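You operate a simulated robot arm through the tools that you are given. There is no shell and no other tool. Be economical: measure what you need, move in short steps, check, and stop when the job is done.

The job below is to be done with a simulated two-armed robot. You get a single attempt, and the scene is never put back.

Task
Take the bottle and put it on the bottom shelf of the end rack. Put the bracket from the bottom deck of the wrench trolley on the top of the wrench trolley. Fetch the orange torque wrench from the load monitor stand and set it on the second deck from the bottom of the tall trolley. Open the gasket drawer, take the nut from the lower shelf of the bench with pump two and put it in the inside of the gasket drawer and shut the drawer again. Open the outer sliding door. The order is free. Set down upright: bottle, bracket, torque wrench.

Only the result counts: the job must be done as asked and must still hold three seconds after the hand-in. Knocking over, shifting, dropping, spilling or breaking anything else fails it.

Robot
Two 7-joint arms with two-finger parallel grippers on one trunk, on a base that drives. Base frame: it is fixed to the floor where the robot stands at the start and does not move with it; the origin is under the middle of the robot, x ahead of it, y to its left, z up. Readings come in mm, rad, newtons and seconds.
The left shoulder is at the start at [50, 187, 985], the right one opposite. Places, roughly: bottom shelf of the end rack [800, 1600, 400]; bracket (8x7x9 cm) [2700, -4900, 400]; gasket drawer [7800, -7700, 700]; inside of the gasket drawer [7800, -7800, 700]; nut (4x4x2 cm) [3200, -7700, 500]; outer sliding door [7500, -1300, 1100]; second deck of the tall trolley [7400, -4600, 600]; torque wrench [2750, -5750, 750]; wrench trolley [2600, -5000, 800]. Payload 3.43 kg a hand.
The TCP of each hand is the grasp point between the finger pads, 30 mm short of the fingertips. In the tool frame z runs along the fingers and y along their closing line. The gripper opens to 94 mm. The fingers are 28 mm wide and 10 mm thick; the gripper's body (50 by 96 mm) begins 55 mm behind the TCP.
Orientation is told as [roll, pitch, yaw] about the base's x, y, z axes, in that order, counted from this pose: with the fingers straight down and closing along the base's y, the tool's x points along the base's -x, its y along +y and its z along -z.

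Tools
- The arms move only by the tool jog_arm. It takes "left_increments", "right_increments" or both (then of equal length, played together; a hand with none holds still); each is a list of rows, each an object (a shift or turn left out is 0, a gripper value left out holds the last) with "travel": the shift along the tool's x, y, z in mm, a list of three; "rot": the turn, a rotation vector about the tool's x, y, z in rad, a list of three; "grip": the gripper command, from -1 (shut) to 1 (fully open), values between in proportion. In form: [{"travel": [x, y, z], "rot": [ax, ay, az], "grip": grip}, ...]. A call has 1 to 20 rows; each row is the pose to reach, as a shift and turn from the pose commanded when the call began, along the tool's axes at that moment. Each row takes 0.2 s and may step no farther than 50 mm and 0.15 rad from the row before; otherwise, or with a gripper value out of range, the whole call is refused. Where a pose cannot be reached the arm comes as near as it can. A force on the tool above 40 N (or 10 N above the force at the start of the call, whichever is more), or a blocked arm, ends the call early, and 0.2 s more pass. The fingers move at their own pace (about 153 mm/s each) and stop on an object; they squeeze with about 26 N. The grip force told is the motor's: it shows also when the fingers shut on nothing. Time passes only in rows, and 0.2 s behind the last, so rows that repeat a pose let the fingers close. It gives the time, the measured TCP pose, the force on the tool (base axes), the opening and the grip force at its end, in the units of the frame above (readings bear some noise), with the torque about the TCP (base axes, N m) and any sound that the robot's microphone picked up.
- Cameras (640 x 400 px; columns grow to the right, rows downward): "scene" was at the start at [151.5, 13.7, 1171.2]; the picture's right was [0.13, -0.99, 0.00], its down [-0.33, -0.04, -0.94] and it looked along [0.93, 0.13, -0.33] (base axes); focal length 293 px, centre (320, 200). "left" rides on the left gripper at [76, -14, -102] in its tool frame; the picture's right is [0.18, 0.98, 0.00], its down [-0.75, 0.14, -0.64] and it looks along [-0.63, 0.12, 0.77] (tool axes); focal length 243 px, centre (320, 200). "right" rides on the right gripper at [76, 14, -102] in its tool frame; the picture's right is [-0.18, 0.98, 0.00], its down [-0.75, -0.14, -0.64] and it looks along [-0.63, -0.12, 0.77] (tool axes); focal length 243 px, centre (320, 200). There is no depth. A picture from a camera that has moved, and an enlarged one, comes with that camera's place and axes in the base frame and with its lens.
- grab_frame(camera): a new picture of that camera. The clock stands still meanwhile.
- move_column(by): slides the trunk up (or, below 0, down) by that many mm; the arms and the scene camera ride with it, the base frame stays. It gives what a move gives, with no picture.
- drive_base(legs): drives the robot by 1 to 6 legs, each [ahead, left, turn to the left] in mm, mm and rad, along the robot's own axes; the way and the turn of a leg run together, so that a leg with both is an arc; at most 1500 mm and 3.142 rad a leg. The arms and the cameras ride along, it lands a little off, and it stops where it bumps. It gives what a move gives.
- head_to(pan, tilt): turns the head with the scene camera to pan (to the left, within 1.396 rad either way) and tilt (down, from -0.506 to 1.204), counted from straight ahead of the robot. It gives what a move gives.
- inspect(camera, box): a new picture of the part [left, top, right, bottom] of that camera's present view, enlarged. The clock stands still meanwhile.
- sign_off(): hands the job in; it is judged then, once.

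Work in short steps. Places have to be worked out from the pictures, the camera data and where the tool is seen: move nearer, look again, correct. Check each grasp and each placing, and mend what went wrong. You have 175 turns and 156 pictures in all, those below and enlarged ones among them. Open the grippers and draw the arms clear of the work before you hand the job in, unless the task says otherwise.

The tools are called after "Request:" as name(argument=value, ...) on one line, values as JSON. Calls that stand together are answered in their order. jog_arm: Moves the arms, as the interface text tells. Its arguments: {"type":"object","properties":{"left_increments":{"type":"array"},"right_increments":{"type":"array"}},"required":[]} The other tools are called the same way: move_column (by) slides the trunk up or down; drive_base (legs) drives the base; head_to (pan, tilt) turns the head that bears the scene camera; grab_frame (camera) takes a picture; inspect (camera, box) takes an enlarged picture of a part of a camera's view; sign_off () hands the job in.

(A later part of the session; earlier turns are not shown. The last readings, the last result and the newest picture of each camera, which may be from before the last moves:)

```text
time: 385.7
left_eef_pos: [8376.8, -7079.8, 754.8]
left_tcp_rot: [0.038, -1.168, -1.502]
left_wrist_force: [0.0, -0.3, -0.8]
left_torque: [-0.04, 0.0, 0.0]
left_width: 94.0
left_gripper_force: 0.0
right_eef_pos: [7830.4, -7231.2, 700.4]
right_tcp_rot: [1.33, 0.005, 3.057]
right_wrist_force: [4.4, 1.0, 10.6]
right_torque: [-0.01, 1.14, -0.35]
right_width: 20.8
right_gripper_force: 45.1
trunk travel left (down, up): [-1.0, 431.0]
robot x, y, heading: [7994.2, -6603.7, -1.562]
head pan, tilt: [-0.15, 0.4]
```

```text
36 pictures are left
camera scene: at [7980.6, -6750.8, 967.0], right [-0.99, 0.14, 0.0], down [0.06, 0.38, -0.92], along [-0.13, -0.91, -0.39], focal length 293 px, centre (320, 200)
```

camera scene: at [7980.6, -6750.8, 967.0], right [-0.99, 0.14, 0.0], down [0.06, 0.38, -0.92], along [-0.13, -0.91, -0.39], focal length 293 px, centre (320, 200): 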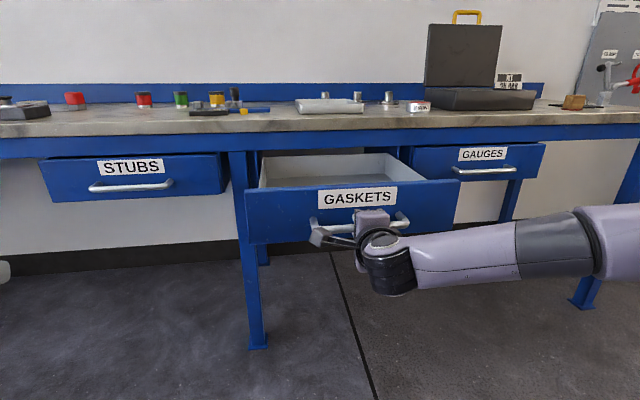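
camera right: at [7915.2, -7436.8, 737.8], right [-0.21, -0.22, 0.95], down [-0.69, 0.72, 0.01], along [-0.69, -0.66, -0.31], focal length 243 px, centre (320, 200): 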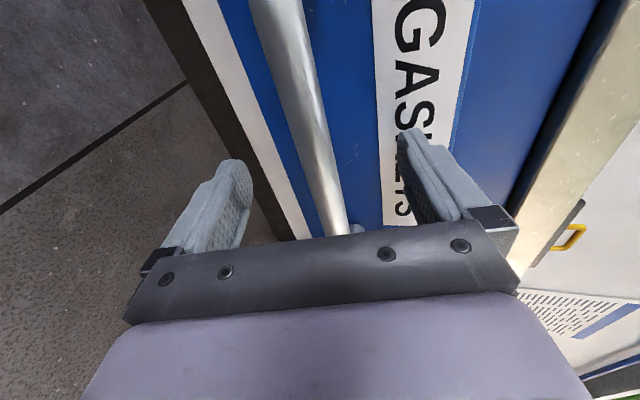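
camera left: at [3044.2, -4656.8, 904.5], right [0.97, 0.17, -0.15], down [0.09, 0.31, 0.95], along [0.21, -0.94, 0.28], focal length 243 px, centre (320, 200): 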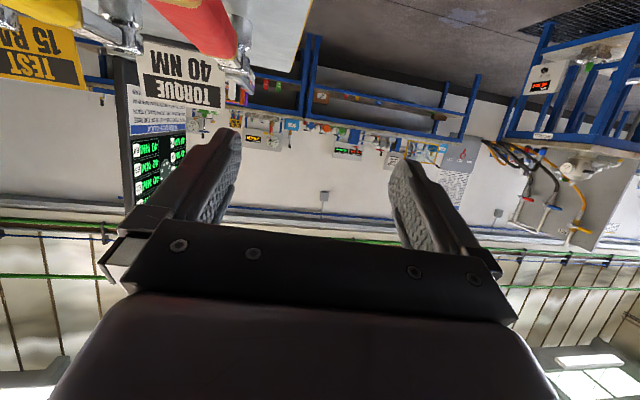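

The drawer is open ≈290 mm. I release, back off, raise, and head west along y≈−6950 to fetch the nut.

Request:
jog_arm(right_increments=[{"grip": 1}, {"grip": 1}, {"grip": 1}])

Request:
drive_base(legs=[[-200, 0, 0]])

Request:
move_column(by=250)

Request:
drive_base(legs=[[0, 0, -1.57], [1400, 420, 0]])

Request:
head_to(pan=0.1, tilt=0.3)

Request:
grab_frame(camera="scene")

```text
time: 386.5
left_eef_pos: [8376.5, -7080.6, 752.8]
left_tcp_rot: [0.036, -1.168, -1.506]
left_wrist_force: [-0.1, 0.9, -0.7]
left_torque: [0.05, -0.01, 0.02]
left_width: 94.1
left_gripper_force: 0.0
right_eef_pos: [7829.5, -7232.3, 699.6]
right_tcp_rot: [1.332, 0.008, 3.056]
right_wrist_force: [-0.2, -0.4, 0.4]
right_torque: [0.0, -0.02, -0.03]
right_width: 93.9
right_gripper_force: 0.1
trunk travel left (down, up): [-1.0, 431.0]
robot x, y, heading: [7990.0, -6601.4, -1.562]
head pan, tilt: [-0.15, 0.4]
```

```text
time: 388.1
left_eef_pos: [8376.6, -6875.3, 751.6]
left_tcp_rot: [0.039, -1.166, -1.504]
left_wrist_force: [-0.4, -0.3, 0.0]
left_torque: [-0.01, 0.02, -0.01]
left_width: 94.2
left_gripper_force: 0.0
right_eef_pos: [7828.2, -7028.3, 700.2]
right_tcp_rot: [1.331, 0.007, 3.058]
right_wrist_force: [1.2, 0.0, 0.1]
right_torque: [0.01, -0.05, -0.03]
right_width: 94.2
right_gripper_force: 0.0
trunk travel left (down, up): [-1.0, 431.0]
robot x, y, heading: [7991.9, -6398.3, -1.563]
head pan, tilt: [-0.15, 0.4]
```

```text
time: 390.7
left_eef_pos: [8376.3, -6876.1, 1003.0]
left_tcp_rot: [0.037, -1.166, -1.505]
left_wrist_force: [0.6, 0.1, 0.0]
left_torque: [0.01, 0.05, 0.0]
left_width: 94.1
left_gripper_force: 0.1
right_eef_pos: [7829.6, -7030.1, 948.9]
right_tcp_rot: [1.332, 0.009, 3.057]
right_wrist_force: [1.0, -0.4, -0.7]
right_torque: [0.0, -0.06, 0.0]
right_width: 94.0
right_gripper_force: 0.0
trunk travel left (down, up): [-251.0, 181.0]
robot x, y, heading: [7991.4, -6401.5, -1.567]
head pan, tilt: [-0.15, 0.4]
```

```text
time: 401.9
left_eef_pos: [6093.8, -7227.3, 1002.4]
left_tcp_rot: [0.039, -1.166, -3.069]
left_wrist_force: [0.2, 0.3, 0.1]
left_torque: [-0.01, 0.01, 0.01]
left_width: 94.0
left_gripper_force: 0.1
right_eef_pos: [5939.3, -6682.5, 950.3]
right_tcp_rot: [1.33, 0.008, 1.493]
right_wrist_force: [-0.3, -0.7, -0.4]
right_torque: [0.02, -0.01, 0.02]
right_width: 94.0
right_gripper_force: 0.0
trunk travel left (down, up): [-251.0, 181.0]
robot x, y, heading: [6571.7, -6836.4, -3.127]
head pan, tilt: [-0.15, 0.4]
```

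```text
time: 402.7
left_eef_pos: [6093.8, -7228.5, 1002.1]
left_tcp_rot: [0.04, -1.17, -3.068]
left_wrist_force: [-0.1, 0.6, -0.3]
left_torque: [-0.01, 0.01, -0.02]
left_width: 94.0
left_gripper_force: 0.0
right_eef_pos: [5938.0, -6682.3, 950.5]
right_tcp_rot: [1.331, 0.007, 1.492]
right_wrist_force: [0.0, -0.3, 1.2]
right_torque: [-0.01, 0.01, 0.05]
right_width: 93.9
right_gripper_force: 0.1
trunk travel left (down, up): [-251.0, 181.0]
robot x, y, heading: [6568.7, -6842.2, -3.123]
head pan, tilt: [0.099, 0.3]
```

```text
35 pictures are left
camera scene: at [6418.3, -6850.3, 1225.9], right [-0.11, 0.99, 0.0], down [0.29, 0.03, -0.96], along [-0.95, -0.11, -0.3], focal length 293 px, centre (320, 200)
```

scene: 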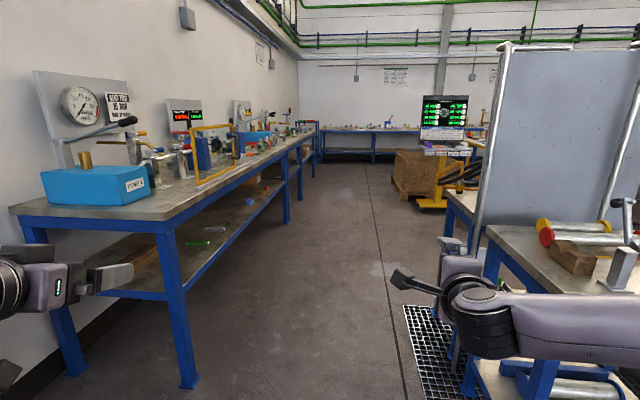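

I'm in the corridor between the hose tables and the pump benches. I zoom on the left bench's pump labels before continuing.

Request:
inspect(camera="scene", box=[0, 60, 340, 300])

Request:
drive_base(legs=[[0, 230, 0], [1450, 0, 0]])

Request:
head_to(pan=0.35, tilt=0.35)

Request:
grab_frame(camera="scene")

```text
1.67 times, centred on (170, 180) of scene
camera zoom: at [6418.3, -6850.3, 1225.9], right [-0.11, 0.99, 0.0], down [0.29, 0.03, -0.96], along [-0.95, -0.11, -0.3], focal length 488 px, centre (570, 233)
```

zoom: 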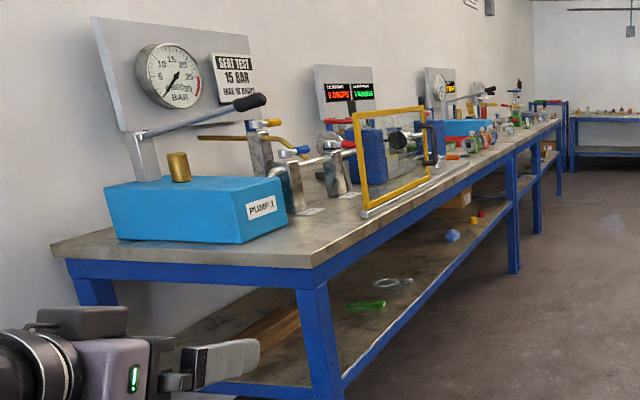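

```text
time: 411.2
left_eef_pos: [4658.3, -7499.1, 1003.8]
left_tcp_rot: [0.039, -1.167, -3.053]
left_wrist_force: [0.8, 1.9, 0.8]
left_torque: [-0.14, 0.06, 0.09]
left_width: 93.6
left_gripper_force: 0.0
right_eef_pos: [4496.1, -6955.2, 950.3]
right_tcp_rot: [1.331, 0.01, 1.507]
right_wrist_force: [0.5, 0.3, 0.5]
right_torque: [-0.01, -0.03, 0.01]
right_width: 93.8
right_gripper_force: 0.0
trunk travel left (down, up): [-251.0, 181.0]
robot x, y, heading: [5128.2, -7100.4, -3.117]
head pan, tilt: [0.099, 0.3]
```

```text
time: 412.0
left_eef_pos: [4658.9, -7499.3, 1002.8]
left_tcp_rot: [0.038, -1.169, -3.052]
left_wrist_force: [0.9, 1.0, 0.0]
left_torque: [-0.11, 0.05, 0.05]
left_width: 94.3
left_gripper_force: 0.1
right_eef_pos: [4495.5, -6956.0, 949.7]
right_tcp_rot: [1.332, 0.008, 1.509]
right_wrist_force: [1.3, 0.5, 0.1]
right_torque: [0.03, 0.01, 0.03]
right_width: 94.0
right_gripper_force: 0.1
trunk travel left (down, up): [-251.0, 181.0]
robot x, y, heading: [5127.4, -7099.7, -3.114]
head pan, tilt: [0.351, 0.351]
```

```text
33 pictures are left
camera scene: at [4983.4, -7138.3, 1221.3], right [-0.37, 0.93, 0.0], down [0.32, 0.13, -0.94], along [-0.87, -0.35, -0.34], focal length 293 px, centre (320, 200)
```

scene: 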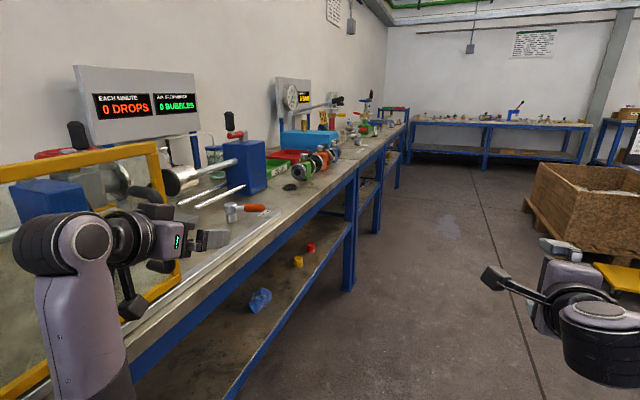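

The left hand is very near the yellow guard frame (tiny contact torque). I move straight away to the right and re-check the wrist reading.

Request:
drive_base(legs=[[0, -150, -0.025]])

Request:
grab_frame(camera="scene")

```text
time: 412.8
left_eef_pos: [4659.3, -7486.3, 1003.0]
left_tcp_rot: [0.033, -1.166, -3.006]
left_wrist_force: [0.6, -3.3, -0.1]
left_torque: [0.12, -0.03, -0.09]
left_width: 94.0
left_gripper_force: 0.0
right_eef_pos: [4493.9, -6928.6, 949.9]
right_tcp_rot: [1.331, 0.006, 1.505]
right_wrist_force: [0.7, 0.0, -0.1]
right_torque: [0.01, -0.02, -0.01]
right_width: 94.1
right_gripper_force: 0.0
trunk travel left (down, up): [-251.0, 181.0]
robot x, y, heading: [5128.8, -7079.8, -3.119]
head pan, tilt: [0.351, 0.351]
stopped in leg 1: the force on the tool passed its limit (the readings are from after the stop); the commanded pose is now the measured one
```

```text
32 pictures are left
camera scene: at [4982.5, -7114.3, 1221.3], right [-0.37, 0.93, 0.0], down [0.32, 0.13, -0.94], along [-0.87, -0.35, -0.34], focal length 293 px, centre (320, 200)
```

scene: 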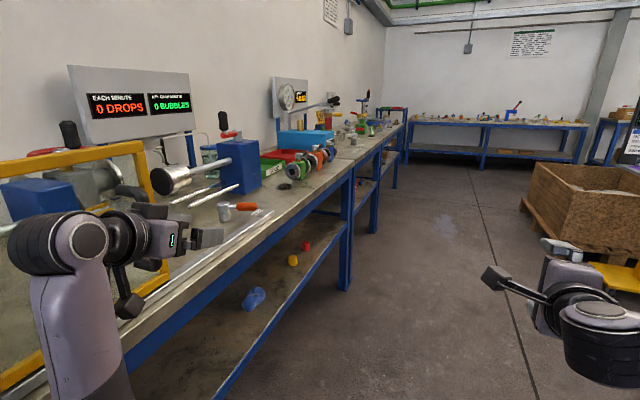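

Something of the left hand is on the bench side of the guard frame. I zoom in before moving further.

Request:
inspect(camera="scene", box=[0, 130, 240, 340])

Request:
grab_frame(camera="left")

```text
1.90 times, centred on (120, 235) of scene
camera zoom: at [4982.5, -7114.3, 1221.3], right [-0.37, 0.93, 0.0], down [0.32, 0.13, -0.94], along [-0.87, -0.35, -0.34], focal length 558 px, centre (701, 133)
```

zoom: 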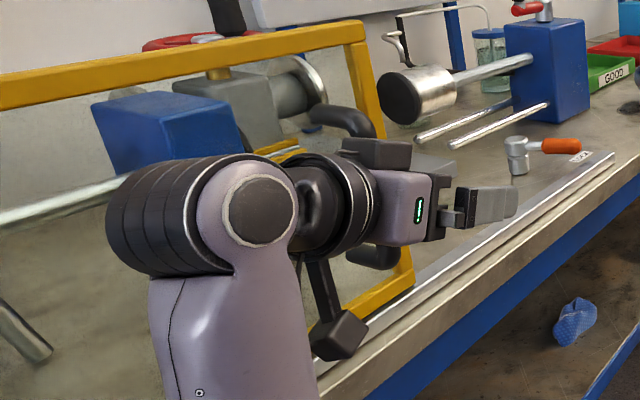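

```text
30 pictures are left
camera left: at [4779.4, -7452.5, 972.8], right [0.23, -0.96, -0.16], down [0.31, -0.08, 0.95], along [-0.92, -0.27, 0.28], focal length 243 px, centre (320, 200)
```

left: 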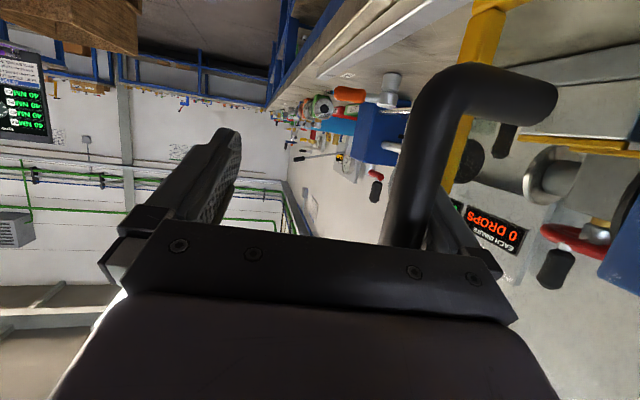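

The guard's black handle bar has slipped between my open left fingers (near TCP depth, not pushed along x). I relieve sideways by 16 mm, then back straight out.

Request:
drive_base(legs=[[0, 17, 0]])

Request:
drive_base(legs=[[-60, 2, 0]])

Request:
grab_frame(camera="left")

```text
time: 413.6
left_eef_pos: [4658.6, -7500.6, 1003.2]
left_tcp_rot: [0.041, -1.167, -3.024]
left_wrist_force: [1.8, 15.4, -4.1]
left_torque: [-0.98, 0.28, 0.6]
left_width: 93.9
left_gripper_force: 0.1
right_eef_pos: [4494.8, -6946.1, 948.8]
right_tcp_rot: [1.333, 0.01, 1.505]
right_wrist_force: [0.6, -1.0, 0.1]
right_torque: [0.03, 0.0, 0.01]
right_width: 93.8
right_gripper_force: 0.2
trunk travel left (down, up): [-251.0, 181.0]
robot x, y, heading: [5128.0, -7097.3, -3.116]
head pan, tilt: [0.351, 0.351]
```

```text
time: 414.6
left_eef_pos: [4717.8, -7501.2, 1002.0]
left_tcp_rot: [0.038, -1.168, -3.02]
left_wrist_force: [1.3, 0.6, 0.6]
left_torque: [0.03, 0.0, -0.02]
left_width: 94.0
left_gripper_force: 0.0
right_eef_pos: [4555.4, -6946.4, 950.4]
right_tcp_rot: [1.332, 0.01, 1.503]
right_wrist_force: [0.0, 0.0, -0.4]
right_torque: [0.0, -0.01, 0.01]
right_width: 94.0
right_gripper_force: 0.0
trunk travel left (down, up): [-251.0, 181.0]
robot x, y, heading: [5186.3, -7097.4, -3.117]
head pan, tilt: [0.351, 0.351]
```

```text
29 pictures are left
camera left: at [4839.1, -7468.3, 972.9], right [0.23, -0.96, -0.15], down [0.31, -0.08, 0.95], along [-0.92, -0.26, 0.28], focal length 243 px, centre (320, 200)
```

left: 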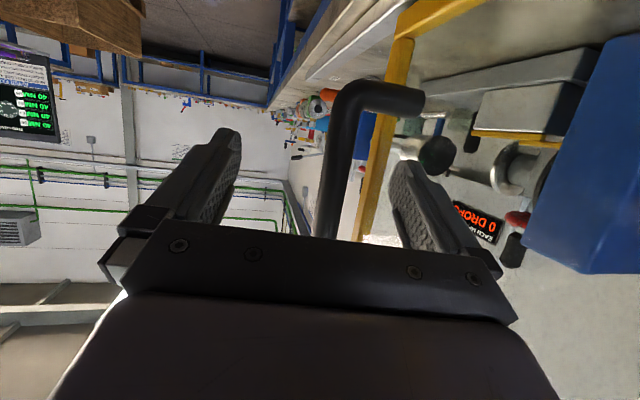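

The bar is free between the fingers, no force. I back out another 130 mm, step right 200 mm, then continue west.

Request:
drive_base(legs=[[-130, 3, 0], [0, -230, -0.02], [1450, 0, 0], [500, 0, 0]])

Request:
head_to(pan=0.7, tilt=0.45)

Request:
grab_frame(camera="scene")

```text
time: 426.5
left_eef_pos: [2921.3, -7338.2, 1002.6]
left_tcp_rot: [0.038, -1.169, -2.996]
left_wrist_force: [0.8, 0.2, 0.7]
left_torque: [-0.01, 0.01, 0.02]
left_width: 94.0
left_gripper_force: 0.1
right_eef_pos: [2744.7, -6786.8, 949.1]
right_tcp_rot: [1.333, 0.011, 1.527]
right_wrist_force: [0.5, 0.0, 1.0]
right_torque: [-0.02, -0.03, 0.01]
right_width: 94.0
right_gripper_force: 0.0
trunk travel left (down, up): [-251.0, 181.0]
robot x, y, heading: [3377.0, -6922.2, -3.095]
head pan, tilt: [0.351, 0.351]
```

```text
time: 427.3
left_eef_pos: [2921.9, -7338.7, 1003.1]
left_tcp_rot: [0.038, -1.168, -2.994]
left_wrist_force: [0.3, -0.9, -0.4]
left_torque: [0.01, -0.01, 0.03]
left_width: 94.0
left_gripper_force: 0.1
right_eef_pos: [2744.1, -6787.6, 949.8]
right_tcp_rot: [1.332, 0.009, 1.527]
right_wrist_force: [0.6, -0.2, -0.4]
right_torque: [0.01, -0.04, 0.02]
right_width: 94.2
right_gripper_force: 0.0
trunk travel left (down, up): [-251.0, 181.0]
robot x, y, heading: [3375.7, -6921.1, -3.092]
head pan, tilt: [0.7, 0.45]
```

```text
28 pictures are left
camera scene: at [3255.1, -6986.7, 1212.1], right [-0.68, 0.73, 0.0], down [0.32, 0.3, -0.9], along [-0.66, -0.61, -0.43], focal length 293 px, centre (320, 200)
```

scene: 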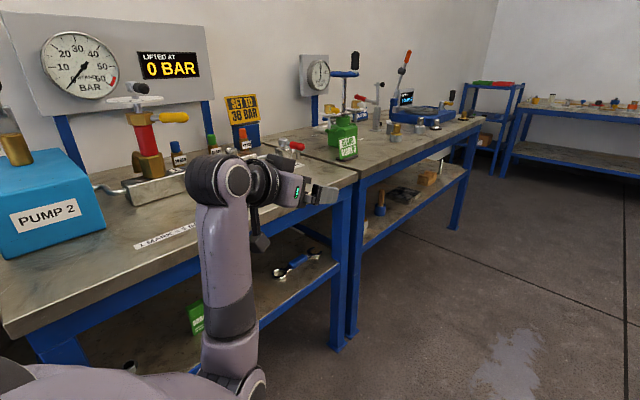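

PUMP 2 bench is here. I step back 220 mm, turn to face −y, and unroll the right hand.

Request:
drive_base(legs=[[0, -240, 0], [0, 0, 1.52]])

Request:
jog_arm(right_increments=[{"rot": [0, 0, -0.15]}, {"rot": [0, 0, -0.3]}, {"rot": [0, 0, -0.45]}, {"rot": [0, 0, -0.6]}, {"rot": [0, 0, -0.75]}, {"rot": [0, 0, -0.9]}, {"rot": [0, 0, -1.05]}, {"rot": [0, 0, -1.2]}, {"rot": [0, 0, -1.35]}, {"rot": [0, 0, -1.5]}, {"rot": [0, 0, -1.57]}])

Request:
head_to(pan=-0.1, tilt=0.55)

Request:
grab_frame(camera="scene")

```text
time: 432.9
left_eef_pos: [3769.2, -7149.5, 1003.8]
left_tcp_rot: [0.038, -1.168, -1.455]
left_wrist_force: [0.4, -0.5, 0.1]
left_torque: [0.02, 0.01, -0.03]
left_width: 93.9
left_gripper_force: 0.1
right_eef_pos: [3213.4, -7309.2, 951.4]
right_tcp_rot: [1.331, 0.009, 3.067]
right_wrist_force: [-1.1, -1.0, -0.6]
right_torque: [-0.01, 0.0, -0.01]
right_width: 93.9
right_gripper_force: 0.1
trunk travel left (down, up): [-251.0, 181.0]
robot x, y, heading: [3367.1, -6674.1, -1.553]
head pan, tilt: [0.7, 0.45]
```

```text
time: 435.3
left_eef_pos: [3768.5, -7148.5, 1003.2]
left_tcp_rot: [0.039, -1.168, -1.455]
left_wrist_force: [0.5, 1.0, 0.1]
left_torque: [0.0, 0.0, -0.02]
left_width: 94.0
left_gripper_force: 0.0
right_eef_pos: [3213.7, -7309.9, 951.2]
right_tcp_rot: [0.026, -1.332, -1.671]
right_wrist_force: [0.6, 0.1, -1.1]
right_torque: [-0.01, 0.03, -0.02]
right_width: 94.0
right_gripper_force: 0.0
trunk travel left (down, up): [-251.0, 181.0]
robot x, y, heading: [3371.1, -6678.5, -1.553]
head pan, tilt: [0.7, 0.45]
```

```text
time: 436.4
left_eef_pos: [3769.1, -7149.0, 1003.6]
left_tcp_rot: [0.038, -1.169, -1.455]
left_wrist_force: [0.3, 1.2, -0.2]
left_torque: [0.01, -0.03, 0.01]
left_width: 93.9
left_gripper_force: 0.1
right_eef_pos: [3212.6, -7309.4, 950.2]
right_tcp_rot: [0.039, -1.332, -1.686]
right_wrist_force: [-0.1, 0.6, 0.1]
right_torque: [-0.03, -0.01, -0.02]
right_width: 94.1
right_gripper_force: 0.0
trunk travel left (down, up): [-251.0, 181.0]
robot x, y, heading: [3365.5, -6682.6, -1.552]
head pan, tilt: [-0.099, 0.55]
```

```text
27 pictures are left
camera scene: at [3362.8, -6825.2, 1203.0], right [-1.0, 0.08, 0.0], down [0.04, 0.52, -0.85], along [-0.07, -0.85, -0.52], focal length 293 px, centre (320, 200)
```

scene: 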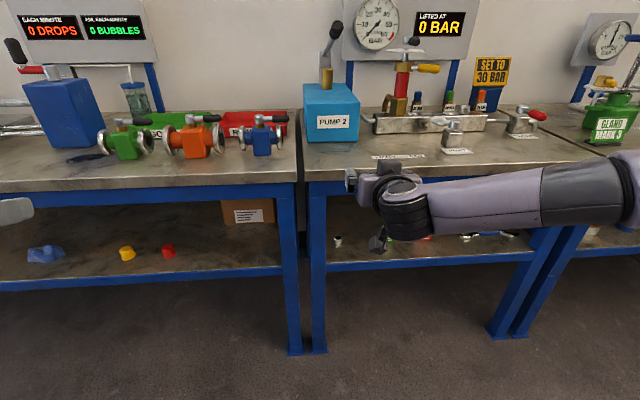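

The nut is at about (3226, −7669, 505), close beside the bench leg (x≈3280). I'll approach slightly from the right (heading −1.31) at 45°. First set the hand's orientation while high.

Request:
jog_arm(right_increments=[{"rot": [0, 0.14, 0]}, {"rot": [0, 0.28, 0]}, {"rot": [0, 0.42, 0]}, {"rot": [0, 0.547, 0]}])

Request:
jog_arm(right_increments=[{"rot": [-0.09, 0, -0.09]}, {"rot": [-0.18, 0, -0.18]}, {"rot": [-0.262, 0, -0.262]}])

Request:
move_column(by=-248)

Request:
jog_arm(right_increments=[{"travel": [28, 0, 28]}, {"travel": [57, 0, 57]}, {"travel": [85, 0, 85]}, {"travel": [106, 0, 106]}])

Request:
grab_frame(camera="right")

```text
time: 437.4
left_eef_pos: [3768.8, -7148.6, 1002.5]
left_tcp_rot: [0.039, -1.166, -1.456]
left_wrist_force: [0.2, -0.4, -0.7]
left_torque: [-0.02, 0.02, 0.01]
left_width: 94.4
left_gripper_force: 0.1
right_eef_pos: [3212.6, -7308.2, 949.7]
right_tcp_rot: [0.013, -0.782, -1.654]
right_wrist_force: [0.4, -1.0, -0.3]
right_torque: [-0.01, 0.0, 0.03]
right_width: 93.8
right_gripper_force: 0.1
trunk travel left (down, up): [-251.0, 181.0]
robot x, y, heading: [3371.3, -6674.9, -1.551]
head pan, tilt: [-0.099, 0.55]
```

```text
time: 438.2
left_eef_pos: [3768.8, -7149.7, 1002.1]
left_tcp_rot: [0.039, -1.167, -1.455]
left_wrist_force: [-0.3, -0.7, 0.0]
left_torque: [0.0, 0.0, -0.01]
left_width: 94.0
left_gripper_force: 0.1
right_eef_pos: [3213.5, -7309.5, 950.3]
right_tcp_rot: [0.012, -0.786, -1.282]
right_wrist_force: [0.1, 0.0, 0.0]
right_torque: [-0.01, 0.0, -0.02]
right_width: 94.1
right_gripper_force: 0.2
trunk travel left (down, up): [-251.0, 181.0]
robot x, y, heading: [3365.8, -6681.0, -1.548]
head pan, tilt: [-0.099, 0.55]
```

```text
time: 440.8
left_eef_pos: [3770.3, -7148.3, 754.2]
left_tcp_rot: [0.038, -1.167, -1.454]
left_wrist_force: [-0.2, -0.2, -0.4]
left_torque: [-0.01, 0.0, -0.03]
left_width: 94.0
left_gripper_force: 0.1
right_eef_pos: [3213.2, -7308.9, 702.5]
right_tcp_rot: [0.012, -0.785, -1.283]
right_wrist_force: [-0.4, 0.1, 0.3]
right_torque: [0.01, 0.02, -0.03]
right_width: 94.0
right_gripper_force: 0.1
trunk travel left (down, up): [-3.0, 429.0]
robot x, y, heading: [3367.6, -6677.6, -1.552]
head pan, tilt: [-0.099, 0.55]
```

```text
time: 441.8
left_eef_pos: [3768.5, -7149.3, 755.1]
left_tcp_rot: [0.038, -1.168, -1.454]
left_wrist_force: [0.3, -0.8, 0.7]
left_torque: [0.04, 0.01, -0.01]
left_width: 93.9
left_gripper_force: 0.1
right_eef_pos: [3217.6, -7310.4, 551.0]
right_tcp_rot: [0.013, -0.788, -1.282]
right_wrist_force: [0.7, 0.2, 0.1]
right_torque: [0.02, -0.01, -0.01]
right_width: 93.6
right_gripper_force: 0.1
trunk travel left (down, up): [-3.0, 429.0]
robot x, y, heading: [3368.7, -6680.6, -1.551]
head pan, tilt: [-0.099, 0.55]
```

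```text
26 pictures are left
camera right: at [3194.3, -7185.1, 571.0], right [0.98, 0.16, 0.14], down [-0.12, -0.12, 0.99], along [0.18, -0.98, -0.09], focal length 243 px, centre (320, 200)
```

right: 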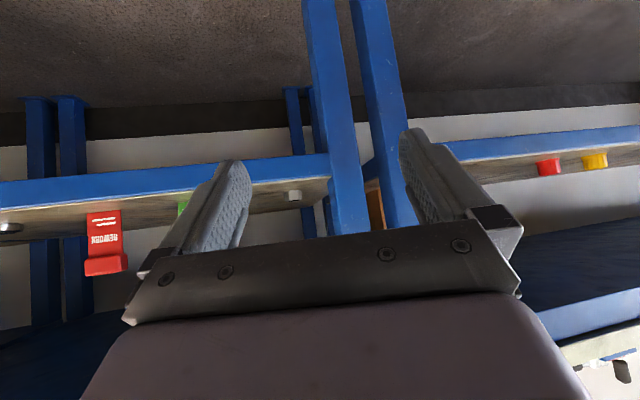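

Nut seen again: ≈(3231, −7681). I drive to the pre-grasp point right of the leg, then in along the hand's heading, and look.

Request:
drive_base(legs=[[210, -40, 0], [70, 22, 0]])

Request:
grab_frame(camera="right")

```text
time: 444.0
left_eef_pos: [3757.2, -7419.7, 754.3]
left_tcp_rot: [0.039, -1.168, -1.455]
left_wrist_force: [-0.1, -0.6, 0.5]
left_torque: [-0.01, 0.01, 0.01]
left_width: 93.9
left_gripper_force: 0.0
right_eef_pos: [3206.1, -7581.4, 551.5]
right_tcp_rot: [0.013, -0.786, -1.279]
right_wrist_force: [-0.8, 0.4, 0.4]
right_torque: [0.0, -0.03, -0.01]
right_width: 94.0
right_gripper_force: 0.1
trunk travel left (down, up): [-3.0, 429.0]
robot x, y, heading: [3355.8, -6950.6, -1.548]
head pan, tilt: [-0.099, 0.55]
```

```text
25 pictures are left
camera right: at [3182.1, -7455.7, 571.3], right [0.98, 0.16, 0.14], down [-0.12, -0.12, 0.99], along [0.18, -0.98, -0.09], focal length 243 px, centre (320, 200)
```

right: 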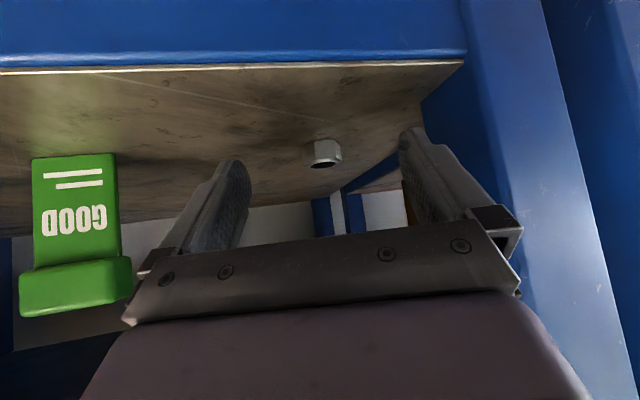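

Nut now at ≈(3230, −7665). I move the last 72 mm with the arm, descending 18 mm, and check before closing.

Request:
jog_arm(right_increments=[{"travel": [-10, -1, 20], "grip": 1}, {"travel": [-24, -2, 40], "grip": 1}, {"travel": [-38, -2, 63], "grip": 1}])

Request:
grab_frame(camera="right")

```text
time: 444.8
left_eef_pos: [3757.1, -7419.5, 753.5]
left_tcp_rot: [0.037, -1.167, -1.452]
left_wrist_force: [0.1, 0.1, 0.2]
left_torque: [0.05, -0.01, -0.02]
left_width: 94.3
left_gripper_force: 0.0
right_eef_pos: [3224.6, -7651.9, 532.9]
right_tcp_rot: [0.014, -0.786, -1.283]
right_wrist_force: [-0.5, 0.5, 0.3]
right_torque: [-0.02, -0.02, -0.02]
right_width: 93.9
right_gripper_force: 0.0
trunk travel left (down, up): [-3.0, 429.0]
robot x, y, heading: [3351.9, -6950.3, -1.55]
head pan, tilt: [-0.099, 0.55]
```

```text
24 pictures are left
camera right: at [3201.2, -7525.1, 551.7], right [0.98, 0.16, 0.14], down [-0.12, -0.12, 0.99], along [0.18, -0.98, -0.1], focal length 243 px, centre (320, 200)
```

right: 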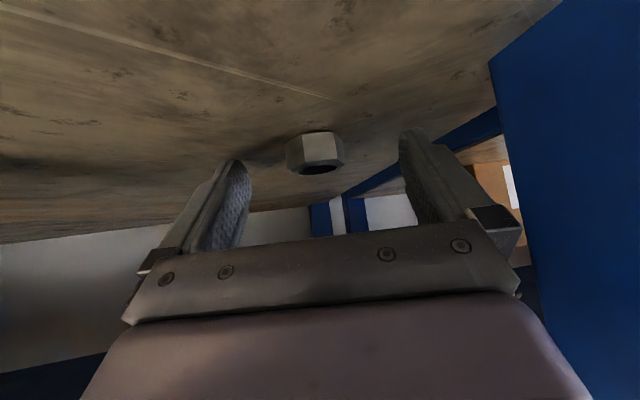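

The nut is centred between the tips. I go 8 mm further, 2 mm lower, and close.

Request:
jog_arm(right_increments=[{"travel": [-4.3, 0, 7], "grip": 1}, {"travel": [-4.3, 0, 7], "grip": -1}, {"travel": [-4.3, 0, 7], "grip": -1}, {"travel": [-4.3, 0, 7], "grip": -1}, {"travel": [-4.3, 0, 7], "grip": -1}])

Request:
jog_arm(right_increments=[{"travel": [-15, 0, -15]}, {"travel": [-25, 0, -25]}])

Request:
grab_frame(camera="right")

```text
time: 446.0
left_eef_pos: [3756.7, -7419.2, 754.3]
left_tcp_rot: [0.04, -1.168, -1.455]
left_wrist_force: [0.5, 0.4, -0.4]
left_torque: [0.0, 0.01, 0.01]
left_width: 94.1
left_gripper_force: 0.0
right_eef_pos: [3228.3, -7657.6, 532.6]
right_tcp_rot: [0.012, -0.788, -1.28]
right_wrist_force: [0.2, -1.2, 0.2]
right_torque: [-0.03, 0.03, 0.02]
right_width: 30.3
right_gripper_force: 26.1
trunk travel left (down, up): [-3.0, 429.0]
robot x, y, heading: [3354.8, -6946.9, -1.552]
head pan, tilt: [-0.099, 0.55]
```

```text
time: 446.6
left_eef_pos: [3758.3, -7418.2, 755.1]
left_tcp_rot: [0.037, -1.167, -1.456]
left_wrist_force: [-0.8, -0.5, 0.2]
left_torque: [0.02, 0.02, 0.02]
left_width: 94.1
left_gripper_force: 0.1
right_eef_pos: [3224.6, -7656.0, 569.3]
right_tcp_rot: [0.013, -0.788, -1.283]
right_wrist_force: [-0.2, 0.7, -0.5]
right_torque: [0.01, -0.01, -0.01]
right_width: 30.2
right_gripper_force: 26.1
trunk travel left (down, up): [-3.0, 429.0]
robot x, y, heading: [3356.7, -6947.3, -1.545]
head pan, tilt: [-0.099, 0.55]
```

```text
23 pictures are left
camera right: at [3202.0, -7531.8, 587.4], right [0.98, 0.16, 0.14], down [-0.12, -0.12, 0.99], along [0.18, -0.98, -0.1], focal length 243 px, centre (320, 200)
```

right: 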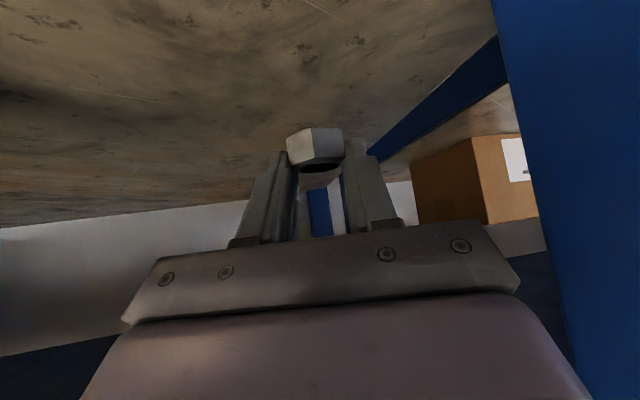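

The nut is held. I back out along the approach line, then raise and return east to the drawer with a safe lateral margin.

Request:
drive_base(legs=[[-200, -50, 0], [-150, 0, 0]])

Request:
move_column(by=330)

Request:
drive_base(legs=[[-100, 0, 0], [0, 0, 1.55]])

Request:
head_to(pan=0.0, tilt=0.35)

Request:
grab_frame(camera="scene")

```text
time: 449.2
left_eef_pos: [3701.3, -7075.7, 754.5]
left_tcp_rot: [0.039, -1.169, -1.457]
left_wrist_force: [0.1, 0.5, 0.2]
left_torque: [-0.01, -0.02, 0.0]
left_width: 93.9
left_gripper_force: 0.1
right_eef_pos: [3166.8, -7312.3, 568.9]
right_tcp_rot: [0.013, -0.789, -1.286]
right_wrist_force: [-0.9, -0.8, 0.5]
right_torque: [-0.01, 0.05, 0.02]
right_width: 30.3
right_gripper_force: 25.5
trunk travel left (down, up): [-3.0, 429.0]
robot x, y, heading: [3298.5, -6604.6, -1.554]
head pan, tilt: [-0.099, 0.55]
```

```text
time: 452.5
left_eef_pos: [3701.5, -7075.1, 1084.8]
left_tcp_rot: [0.038, -1.17, -1.457]
left_wrist_force: [-0.1, 0.3, 0.2]
left_torque: [0.0, 0.0, 0.02]
left_width: 93.7
left_gripper_force: 0.1
right_eef_pos: [3167.0, -7311.4, 898.5]
right_tcp_rot: [0.012, -0.787, -1.284]
right_wrist_force: [-0.3, -0.4, 0.1]
right_torque: [-0.02, 0.0, -0.03]
right_width: 30.5
right_gripper_force: 25.8
trunk travel left (down, up): [-333.0, 99.0]
robot x, y, heading: [3300.2, -6602.2, -1.555]
head pan, tilt: [-0.099, 0.55]
```

```text
time: 457.3
left_eef_pos: [3791.2, -6128.3, 1085.1]
left_tcp_rot: [0.039, -1.167, 0.061]
left_wrist_force: [0.4, 0.3, 0.2]
left_torque: [0.01, 0.01, -0.01]
left_width: 93.9
left_gripper_force: 0.1
right_eef_pos: [3999.2, -6671.3, 898.9]
right_tcp_rot: [0.011, -0.787, 0.232]
right_wrist_force: [-0.4, -0.1, -0.8]
right_torque: [0.0, 0.01, -0.02]
right_width: 30.6
right_gripper_force: 25.8
trunk travel left (down, up): [-333.0, 99.0]
robot x, y, heading: [3299.3, -6502.3, -0.032]
head pan, tilt: [-0.099, 0.55]
```

```text
time: 458.0
left_eef_pos: [3790.4, -6127.5, 1085.0]
left_tcp_rot: [0.039, -1.168, 0.059]
left_wrist_force: [0.4, -0.8, -0.3]
left_torque: [0.02, 0.02, 0.02]
left_width: 94.1
left_gripper_force: 0.0
right_eef_pos: [3999.4, -6671.9, 898.9]
right_tcp_rot: [0.011, -0.788, 0.234]
right_wrist_force: [-0.6, 0.2, -0.6]
right_torque: [-0.04, 0.02, -0.02]
right_width: 30.3
right_gripper_force: 25.9
trunk travel left (down, up): [-333.0, 99.0]
robot x, y, heading: [3298.5, -6499.7, -0.035]
head pan, tilt: [0.0, 0.351]
```

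```text
22 pictures are left
camera scene: at [3451.0, -6506.9, 1303.2], right [-0.04, -1.0, 0.0], down [-0.34, 0.01, -0.94], along [0.94, -0.03, -0.34], focal length 293 px, centre (320, 200)
```

scene: 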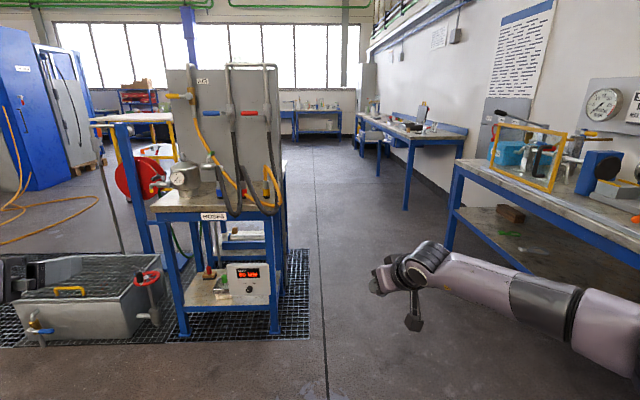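

Before running the corridor with the nut I check how far the right elbow sticks out.

Request:
head_to(pan=-0.9, tilt=0.5)

Request:
grab_frame(camera="scene")

```text
time: 459.2
left_eef_pos: [3790.5, -6127.4, 1086.1]
left_tcp_rot: [0.039, -1.168, 0.06]
left_wrist_force: [-0.5, 0.3, -0.7]
left_torque: [0.01, 0.02, 0.0]
left_width: 93.9
left_gripper_force: 0.1
right_eef_pos: [3999.1, -6672.5, 897.7]
right_tcp_rot: [0.01, -0.787, 0.234]
right_wrist_force: [-0.1, 0.2, -0.4]
right_torque: [0.01, 0.01, -0.02]
right_width: 30.4
right_gripper_force: 25.6
trunk travel left (down, up): [-333.0, 99.0]
robot x, y, heading: [3297.8, -6501.2, -0.034]
head pan, tilt: [-0.901, 0.499]
```

```text
21 pictures are left
camera scene: at [3412.0, -6576.7, 1289.6], right [-0.8, -0.59, 0.0], down [-0.28, 0.39, -0.88], along [0.52, -0.71, -0.48], focal length 293 px, centre (320, 200)
```

scene: 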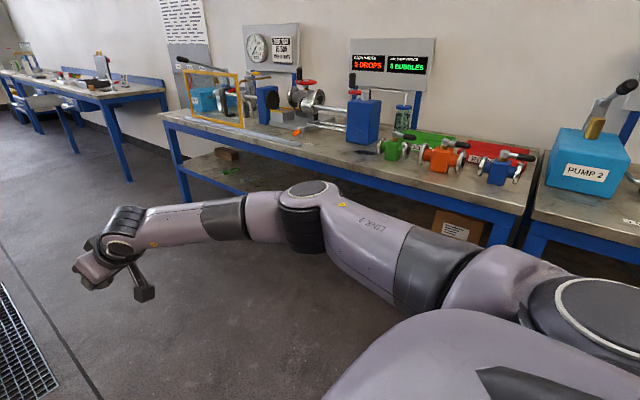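

Elbow sticks out ≈460 mm to the right, so the corridor is passable. I drive in the planned staggered lane.

Request:
drive_base(legs=[[0, -440, 0.034], [1450, 0, 0], [0, -90, 0], [1000, 0, 0]])

Request:
drive_base(legs=[[800, 0, 0], [0, 850, 0], [1000, 0, 0]])

```text
time: 474.2
left_eef_pos: [6225.6, -6655.3, 1084.6]
left_tcp_rot: [0.037, -1.168, 0.08]
left_wrist_force: [-0.4, -0.6, -0.8]
left_torque: [0.0, -0.02, -0.01]
left_width: 94.2
left_gripper_force: 0.1
right_eef_pos: [6443.7, -7197.4, 897.5]
right_tcp_rot: [0.014, -0.788, 0.25]
right_wrist_force: [0.2, -0.2, -1.3]
right_torque: [-0.04, 0.01, 0.04]
right_width: 30.1
right_gripper_force: 26.0
trunk travel left (down, up): [-333.0, 99.0]
robot x, y, heading: [5737.0, -7038.7, -0.019]
head pan, tilt: [-0.901, 0.499]
```

```text
time: 487.4
left_eef_pos: [8003.9, -5812.6, 1083.9]
left_tcp_rot: [0.039, -1.167, 0.076]
left_wrist_force: [0.6, 0.5, -0.2]
left_torque: [-0.02, 0.0, 0.03]
left_width: 94.0
left_gripper_force: 0.1
right_eef_pos: [8220.1, -6356.3, 898.6]
right_tcp_rot: [0.011, -0.787, 0.249]
right_wrist_force: [0.6, -0.8, -0.9]
right_torque: [0.02, -0.02, 0.04]
right_width: 30.3
right_gripper_force: 25.7
trunk travel left (down, up): [-333.0, 99.0]
robot x, y, heading: [7517.4, -6199.2, -0.021]
head pan, tilt: [-0.901, 0.499]
```

I turn to face the drawers, shift over the open drawer's x, and look.

Request:
drive_base(legs=[[0, 0, -1.55], [0, 440, 0]])

Request:
head_to(pan=-0.15, tilt=0.5)

Request:
grab_frame(camera="scene")

```text
time: 493.8
left_eef_pos: [8339.1, -6673.2, 1084.7]
left_tcp_rot: [0.038, -1.168, -1.47]
left_wrist_force: [-0.3, 0.0, -0.4]
left_torque: [0.04, 0.02, 0.0]
left_width: 94.0
left_gripper_force: 0.1
right_eef_pos: [7802.8, -6902.7, 898.1]
right_tcp_rot: [0.012, -0.787, -1.298]
right_wrist_force: [0.4, 0.0, -0.2]
right_torque: [0.0, -0.01, 0.0]
right_width: 30.3
right_gripper_force: 25.9
trunk travel left (down, up): [-333.0, 99.0]
robot x, y, heading: [7945.9, -6197.4, -1.568]
head pan, tilt: [-0.901, 0.499]
```

```text
time: 494.9
left_eef_pos: [8340.3, -6673.0, 1085.3]
left_tcp_rot: [0.038, -1.168, -1.471]
left_wrist_force: [-1.0, -0.5, 0.3]
left_torque: [0.0, -0.01, -0.02]
left_width: 94.1
left_gripper_force: 0.0
right_eef_pos: [7802.5, -6902.4, 898.8]
right_tcp_rot: [0.013, -0.787, -1.302]
right_wrist_force: [-0.5, 0.2, -0.8]
right_torque: [-0.03, 0.02, 0.0]
right_width: 30.5
right_gripper_force: 26.4
trunk travel left (down, up): [-333.0, 99.0]
robot x, y, heading: [7945.7, -6191.8, -1.567]
head pan, tilt: [-0.15, 0.499]
```

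```text
20 pictures are left
camera scene: at [7933.3, -6343.8, 1289.6], right [-0.99, 0.15, 0.0], down [0.07, 0.47, -0.88], along [-0.13, -0.87, -0.48], focal length 293 px, centre (320, 200)
```

scene: 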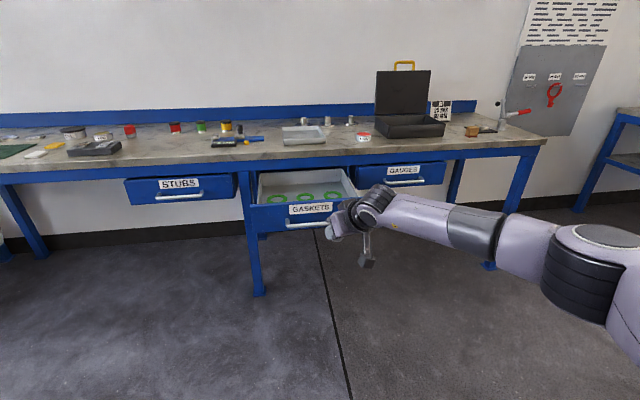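

The drawer is open, with three green gaskets in the middle. I turn the right hand vertical (retracting 110 mm) so it can reach over the drawer front, then drive in.

Request:
jog_arm(right_increments=[{"travel": [13, 0, -13], "rot": [0, 0.135, 0]}, {"travel": [26, 0, -26], "rot": [0, 0.27, 0]}, {"travel": [39, 0, -39], "rot": [0, 0.405, 0]}, {"travel": [52, 0, -52], "rot": [0, 0.54, 0]}, {"travel": [65, 0, -65], "rot": [0, 0.665, 0]}, {"travel": [78, 0, -78], "rot": [0, 0.787, 0]}])

Request:
drive_base(legs=[[570, 15, 0]])

Request:
head_to(pan=-0.15, tilt=0.75)

Request:
grab_frame(camera="scene")

Request:
grab_frame(camera="right")

```text
time: 496.3
left_eef_pos: [8339.7, -6674.0, 1085.7]
left_tcp_rot: [0.037, -1.166, -1.471]
left_wrist_force: [0.0, 0.7, 0.0]
left_torque: [-0.02, 0.01, -0.03]
left_width: 94.1
left_gripper_force: 0.0
right_eef_pos: [7774.2, -6795.8, 899.0]
right_tcp_rot: [0.009, 0.001, -1.291]
right_wrist_force: [0.1, 0.7, 0.2]
right_torque: [0.02, -0.01, 0.0]
right_width: 30.4
right_gripper_force: 25.8
trunk travel left (down, up): [-333.0, 99.0]
robot x, y, heading: [7948.9, -6200.3, -1.568]
head pan, tilt: [-0.15, 0.499]
```

```text
time: 499.5
left_eef_pos: [8366.0, -7231.8, 1084.7]
left_tcp_rot: [0.037, -1.167, -1.461]
left_wrist_force: [0.2, -0.1, 0.1]
left_torque: [-0.01, 0.0, 0.0]
left_width: 93.8
left_gripper_force: 0.1
right_eef_pos: [7799.9, -7361.9, 898.4]
right_tcp_rot: [0.009, 0.0, -1.28]
right_wrist_force: [1.2, -0.4, -0.9]
right_torque: [0.02, -0.01, 0.0]
right_width: 30.5
right_gripper_force: 25.7
trunk travel left (down, up): [-333.0, 99.0]
robot x, y, heading: [7963.9, -6759.2, -1.554]
head pan, tilt: [-0.15, 0.499]
```

```text
time: 500.3
left_eef_pos: [8364.2, -7233.0, 1085.5]
left_tcp_rot: [0.038, -1.167, -1.461]
left_wrist_force: [0.5, -0.3, 0.2]
left_torque: [0.01, -0.01, -0.01]
left_width: 93.9
left_gripper_force: 0.0
right_eef_pos: [7798.8, -7360.2, 899.7]
right_tcp_rot: [0.009, 0.001, -1.279]
right_wrist_force: [-0.2, -0.5, -0.9]
right_torque: [0.01, -0.01, -0.04]
right_width: 30.5
right_gripper_force: 26.0
trunk travel left (down, up): [-333.0, 99.0]
robot x, y, heading: [7967.4, -6760.9, -1.555]
head pan, tilt: [-0.15, 0.75]
```

```text
19 pictures are left
camera scene: at [7955.6, -6898.7, 1267.7], right [-0.99, 0.14, 0.0], down [0.09, 0.68, -0.73], along [-0.1, -0.72, -0.68], focal length 293 px, centre (320, 200)
```

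scene: 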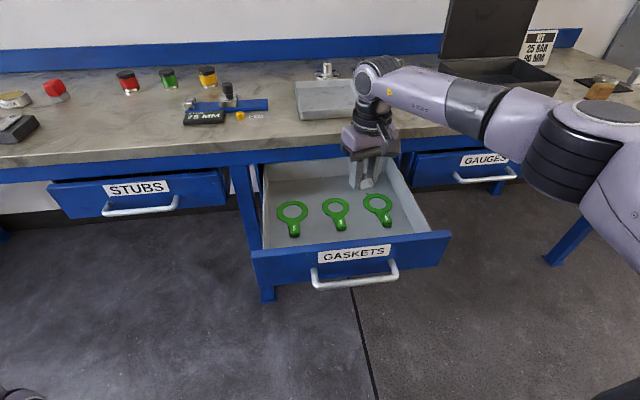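

```text
18 pictures are left
camera right: at [7791.7, -7283.4, 1001.9], right [0.99, 0.11, 0.01], down [0.08, -0.76, 0.64], along [0.07, -0.64, -0.77], focal length 243 px, centre (320, 200)
```

right: 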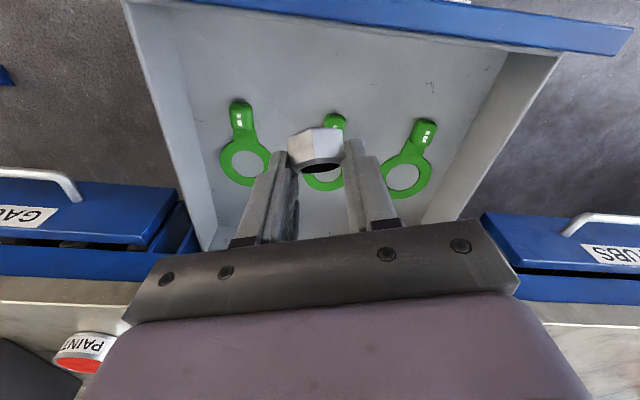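

The gaskets occupy the middle; the front ≈100 mm of the drawer is free, right under my hand. I shift 12 mm inward and lower with the trunk.

Request:
jog_arm(right_increments=[{"travel": [-13, 0, 0]}])

Request:
move_column(by=-165)

Request:
grab_frame(camera="right")

Request:
grab_frame(camera="scene")

```text
time: 500.7
left_eef_pos: [8365.8, -7231.3, 1085.4]
left_tcp_rot: [0.036, -1.168, -1.459]
left_wrist_force: [0.3, 0.0, 0.3]
left_torque: [0.0, -0.02, 0.02]
left_width: 94.0
left_gripper_force: 0.0
right_eef_pos: [7804.4, -7374.9, 898.1]
right_tcp_rot: [0.009, 0.0, -1.279]
right_wrist_force: [0.1, 0.3, -0.9]
right_torque: [-0.02, 0.0, -0.01]
right_width: 30.4
right_gripper_force: 25.4
trunk travel left (down, up): [-333.0, 99.0]
robot x, y, heading: [7967.3, -6758.7, -1.559]
head pan, tilt: [-0.15, 0.75]
```

```text
time: 502.5
left_eef_pos: [8364.0, -7232.5, 921.0]
left_tcp_rot: [0.04, -1.169, -1.459]
left_wrist_force: [-0.1, -0.2, -0.3]
left_torque: [-0.03, 0.0, 0.01]
left_width: 94.0
left_gripper_force: 0.1
right_eef_pos: [7804.9, -7374.8, 732.9]
right_tcp_rot: [0.01, 0.002, -1.279]
right_wrist_force: [-0.3, 0.2, -0.4]
right_torque: [-0.02, 0.0, 0.0]
right_width: 30.4
right_gripper_force: 26.5
trunk travel left (down, up): [-168.0, 264.0]
robot x, y, heading: [7966.1, -6759.6, -1.553]
head pan, tilt: [-0.15, 0.75]
```

```text
17 pictures are left
camera right: at [7796.2, -7296.9, 836.6], right [0.99, 0.11, 0.01], down [0.08, -0.76, 0.64], along [0.07, -0.64, -0.77], focal length 243 px, centre (320, 200)
```

right: 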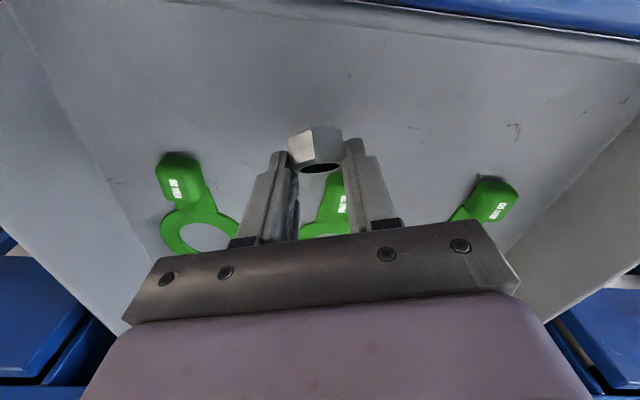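

```text
16 pictures are left
camera scene: at [7955.6, -6898.6, 1102.7], right [-0.99, 0.14, 0.0], down [0.09, 0.68, -0.73], along [-0.1, -0.72, -0.68], focal length 293 px, centre (320, 200)
```

scene: 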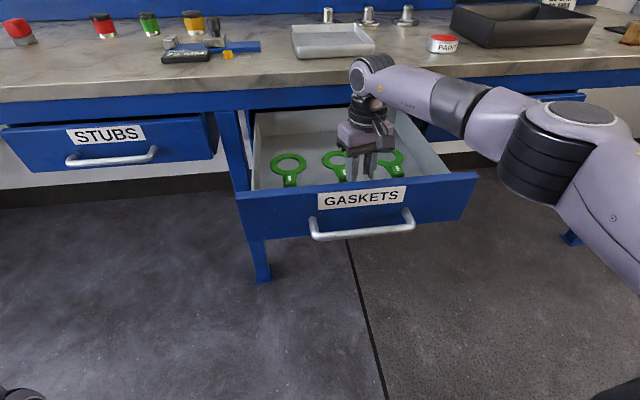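

The nut is just in front of the middle gasket's tag with ~20 mm to spare. I lower further in steps.

Request:
move_column(by=-30)

Request:
move_column(by=-8)

Request:
move_column(by=-6)

Request:
grab_frame(camera="right")

```text
time: 503.3
left_eef_pos: [8365.4, -7230.9, 892.5]
left_tcp_rot: [0.036, -1.168, -1.456]
left_wrist_force: [0.3, -0.1, -0.5]
left_torque: [0.05, 0.0, 0.02]
left_width: 93.7
left_gripper_force: 0.2
right_eef_pos: [7805.9, -7374.1, 707.2]
right_tcp_rot: [0.009, -0.01, -1.28]
right_wrist_force: [-0.9, -2.2, 23.9]
right_torque: [-0.07, 0.05, -0.02]
right_width: 30.3
right_gripper_force: 25.7
trunk travel left (down, up): [-138.0, 294.0]
robot x, y, heading: [7966.2, -6760.7, -1.558]
head pan, tilt: [-0.15, 0.75]
```

```text
time: 503.9
left_eef_pos: [8365.1, -7230.3, 883.8]
left_tcp_rot: [0.034, -1.17, -1.458]
left_wrist_force: [-0.5, 0.3, 0.9]
left_torque: [0.01, -0.01, 0.02]
left_width: 93.9
left_gripper_force: 0.0
right_eef_pos: [7803.1, -7375.3, 700.7]
right_tcp_rot: [0.005, -0.011, -1.281]
right_wrist_force: [-4.0, -1.0, 31.2]
right_torque: [-0.02, 0.37, 0.02]
right_width: 30.6
right_gripper_force: 26.7
trunk travel left (down, up): [-130.0, 302.0]
robot x, y, heading: [7965.7, -6759.4, -1.559]
head pan, tilt: [-0.15, 0.75]
```

```text
time: 504.2
left_eef_pos: [8364.5, -7231.4, 879.1]
left_tcp_rot: [0.037, -1.169, -1.458]
left_wrist_force: [0.4, 0.4, 0.4]
left_torque: [-0.01, 0.0, 0.01]
left_width: 93.6
left_gripper_force: 0.1
right_eef_pos: [7804.6, -7377.8, 699.9]
right_tcp_rot: [0.005, -0.016, -1.28]
right_wrist_force: [-0.4, -2.0, 12.5]
right_torque: [-0.06, 0.05, 0.05]
right_width: 30.7
right_gripper_force: 26.2
trunk travel left (down, up): [-127.0, 304.0]
robot x, y, heading: [7965.8, -6760.8, -1.552]
head pan, tilt: [-0.15, 0.75]
stopped: the force on the tool passed its limit (the readings are from after the stop); the commanded pose is now the measured one
```

```text
15 pictures are left
camera right: at [7795.9, -7298.2, 803.2], right [0.99, 0.11, 0.01], down [0.07, -0.75, 0.65], along [0.07, -0.65, -0.76], focal length 243 px, centre (320, 200)
```

right: 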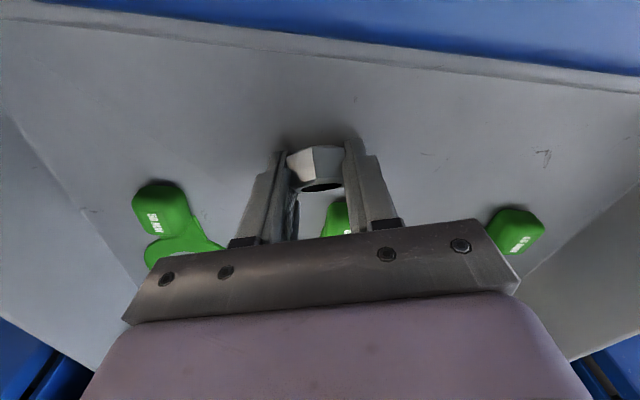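

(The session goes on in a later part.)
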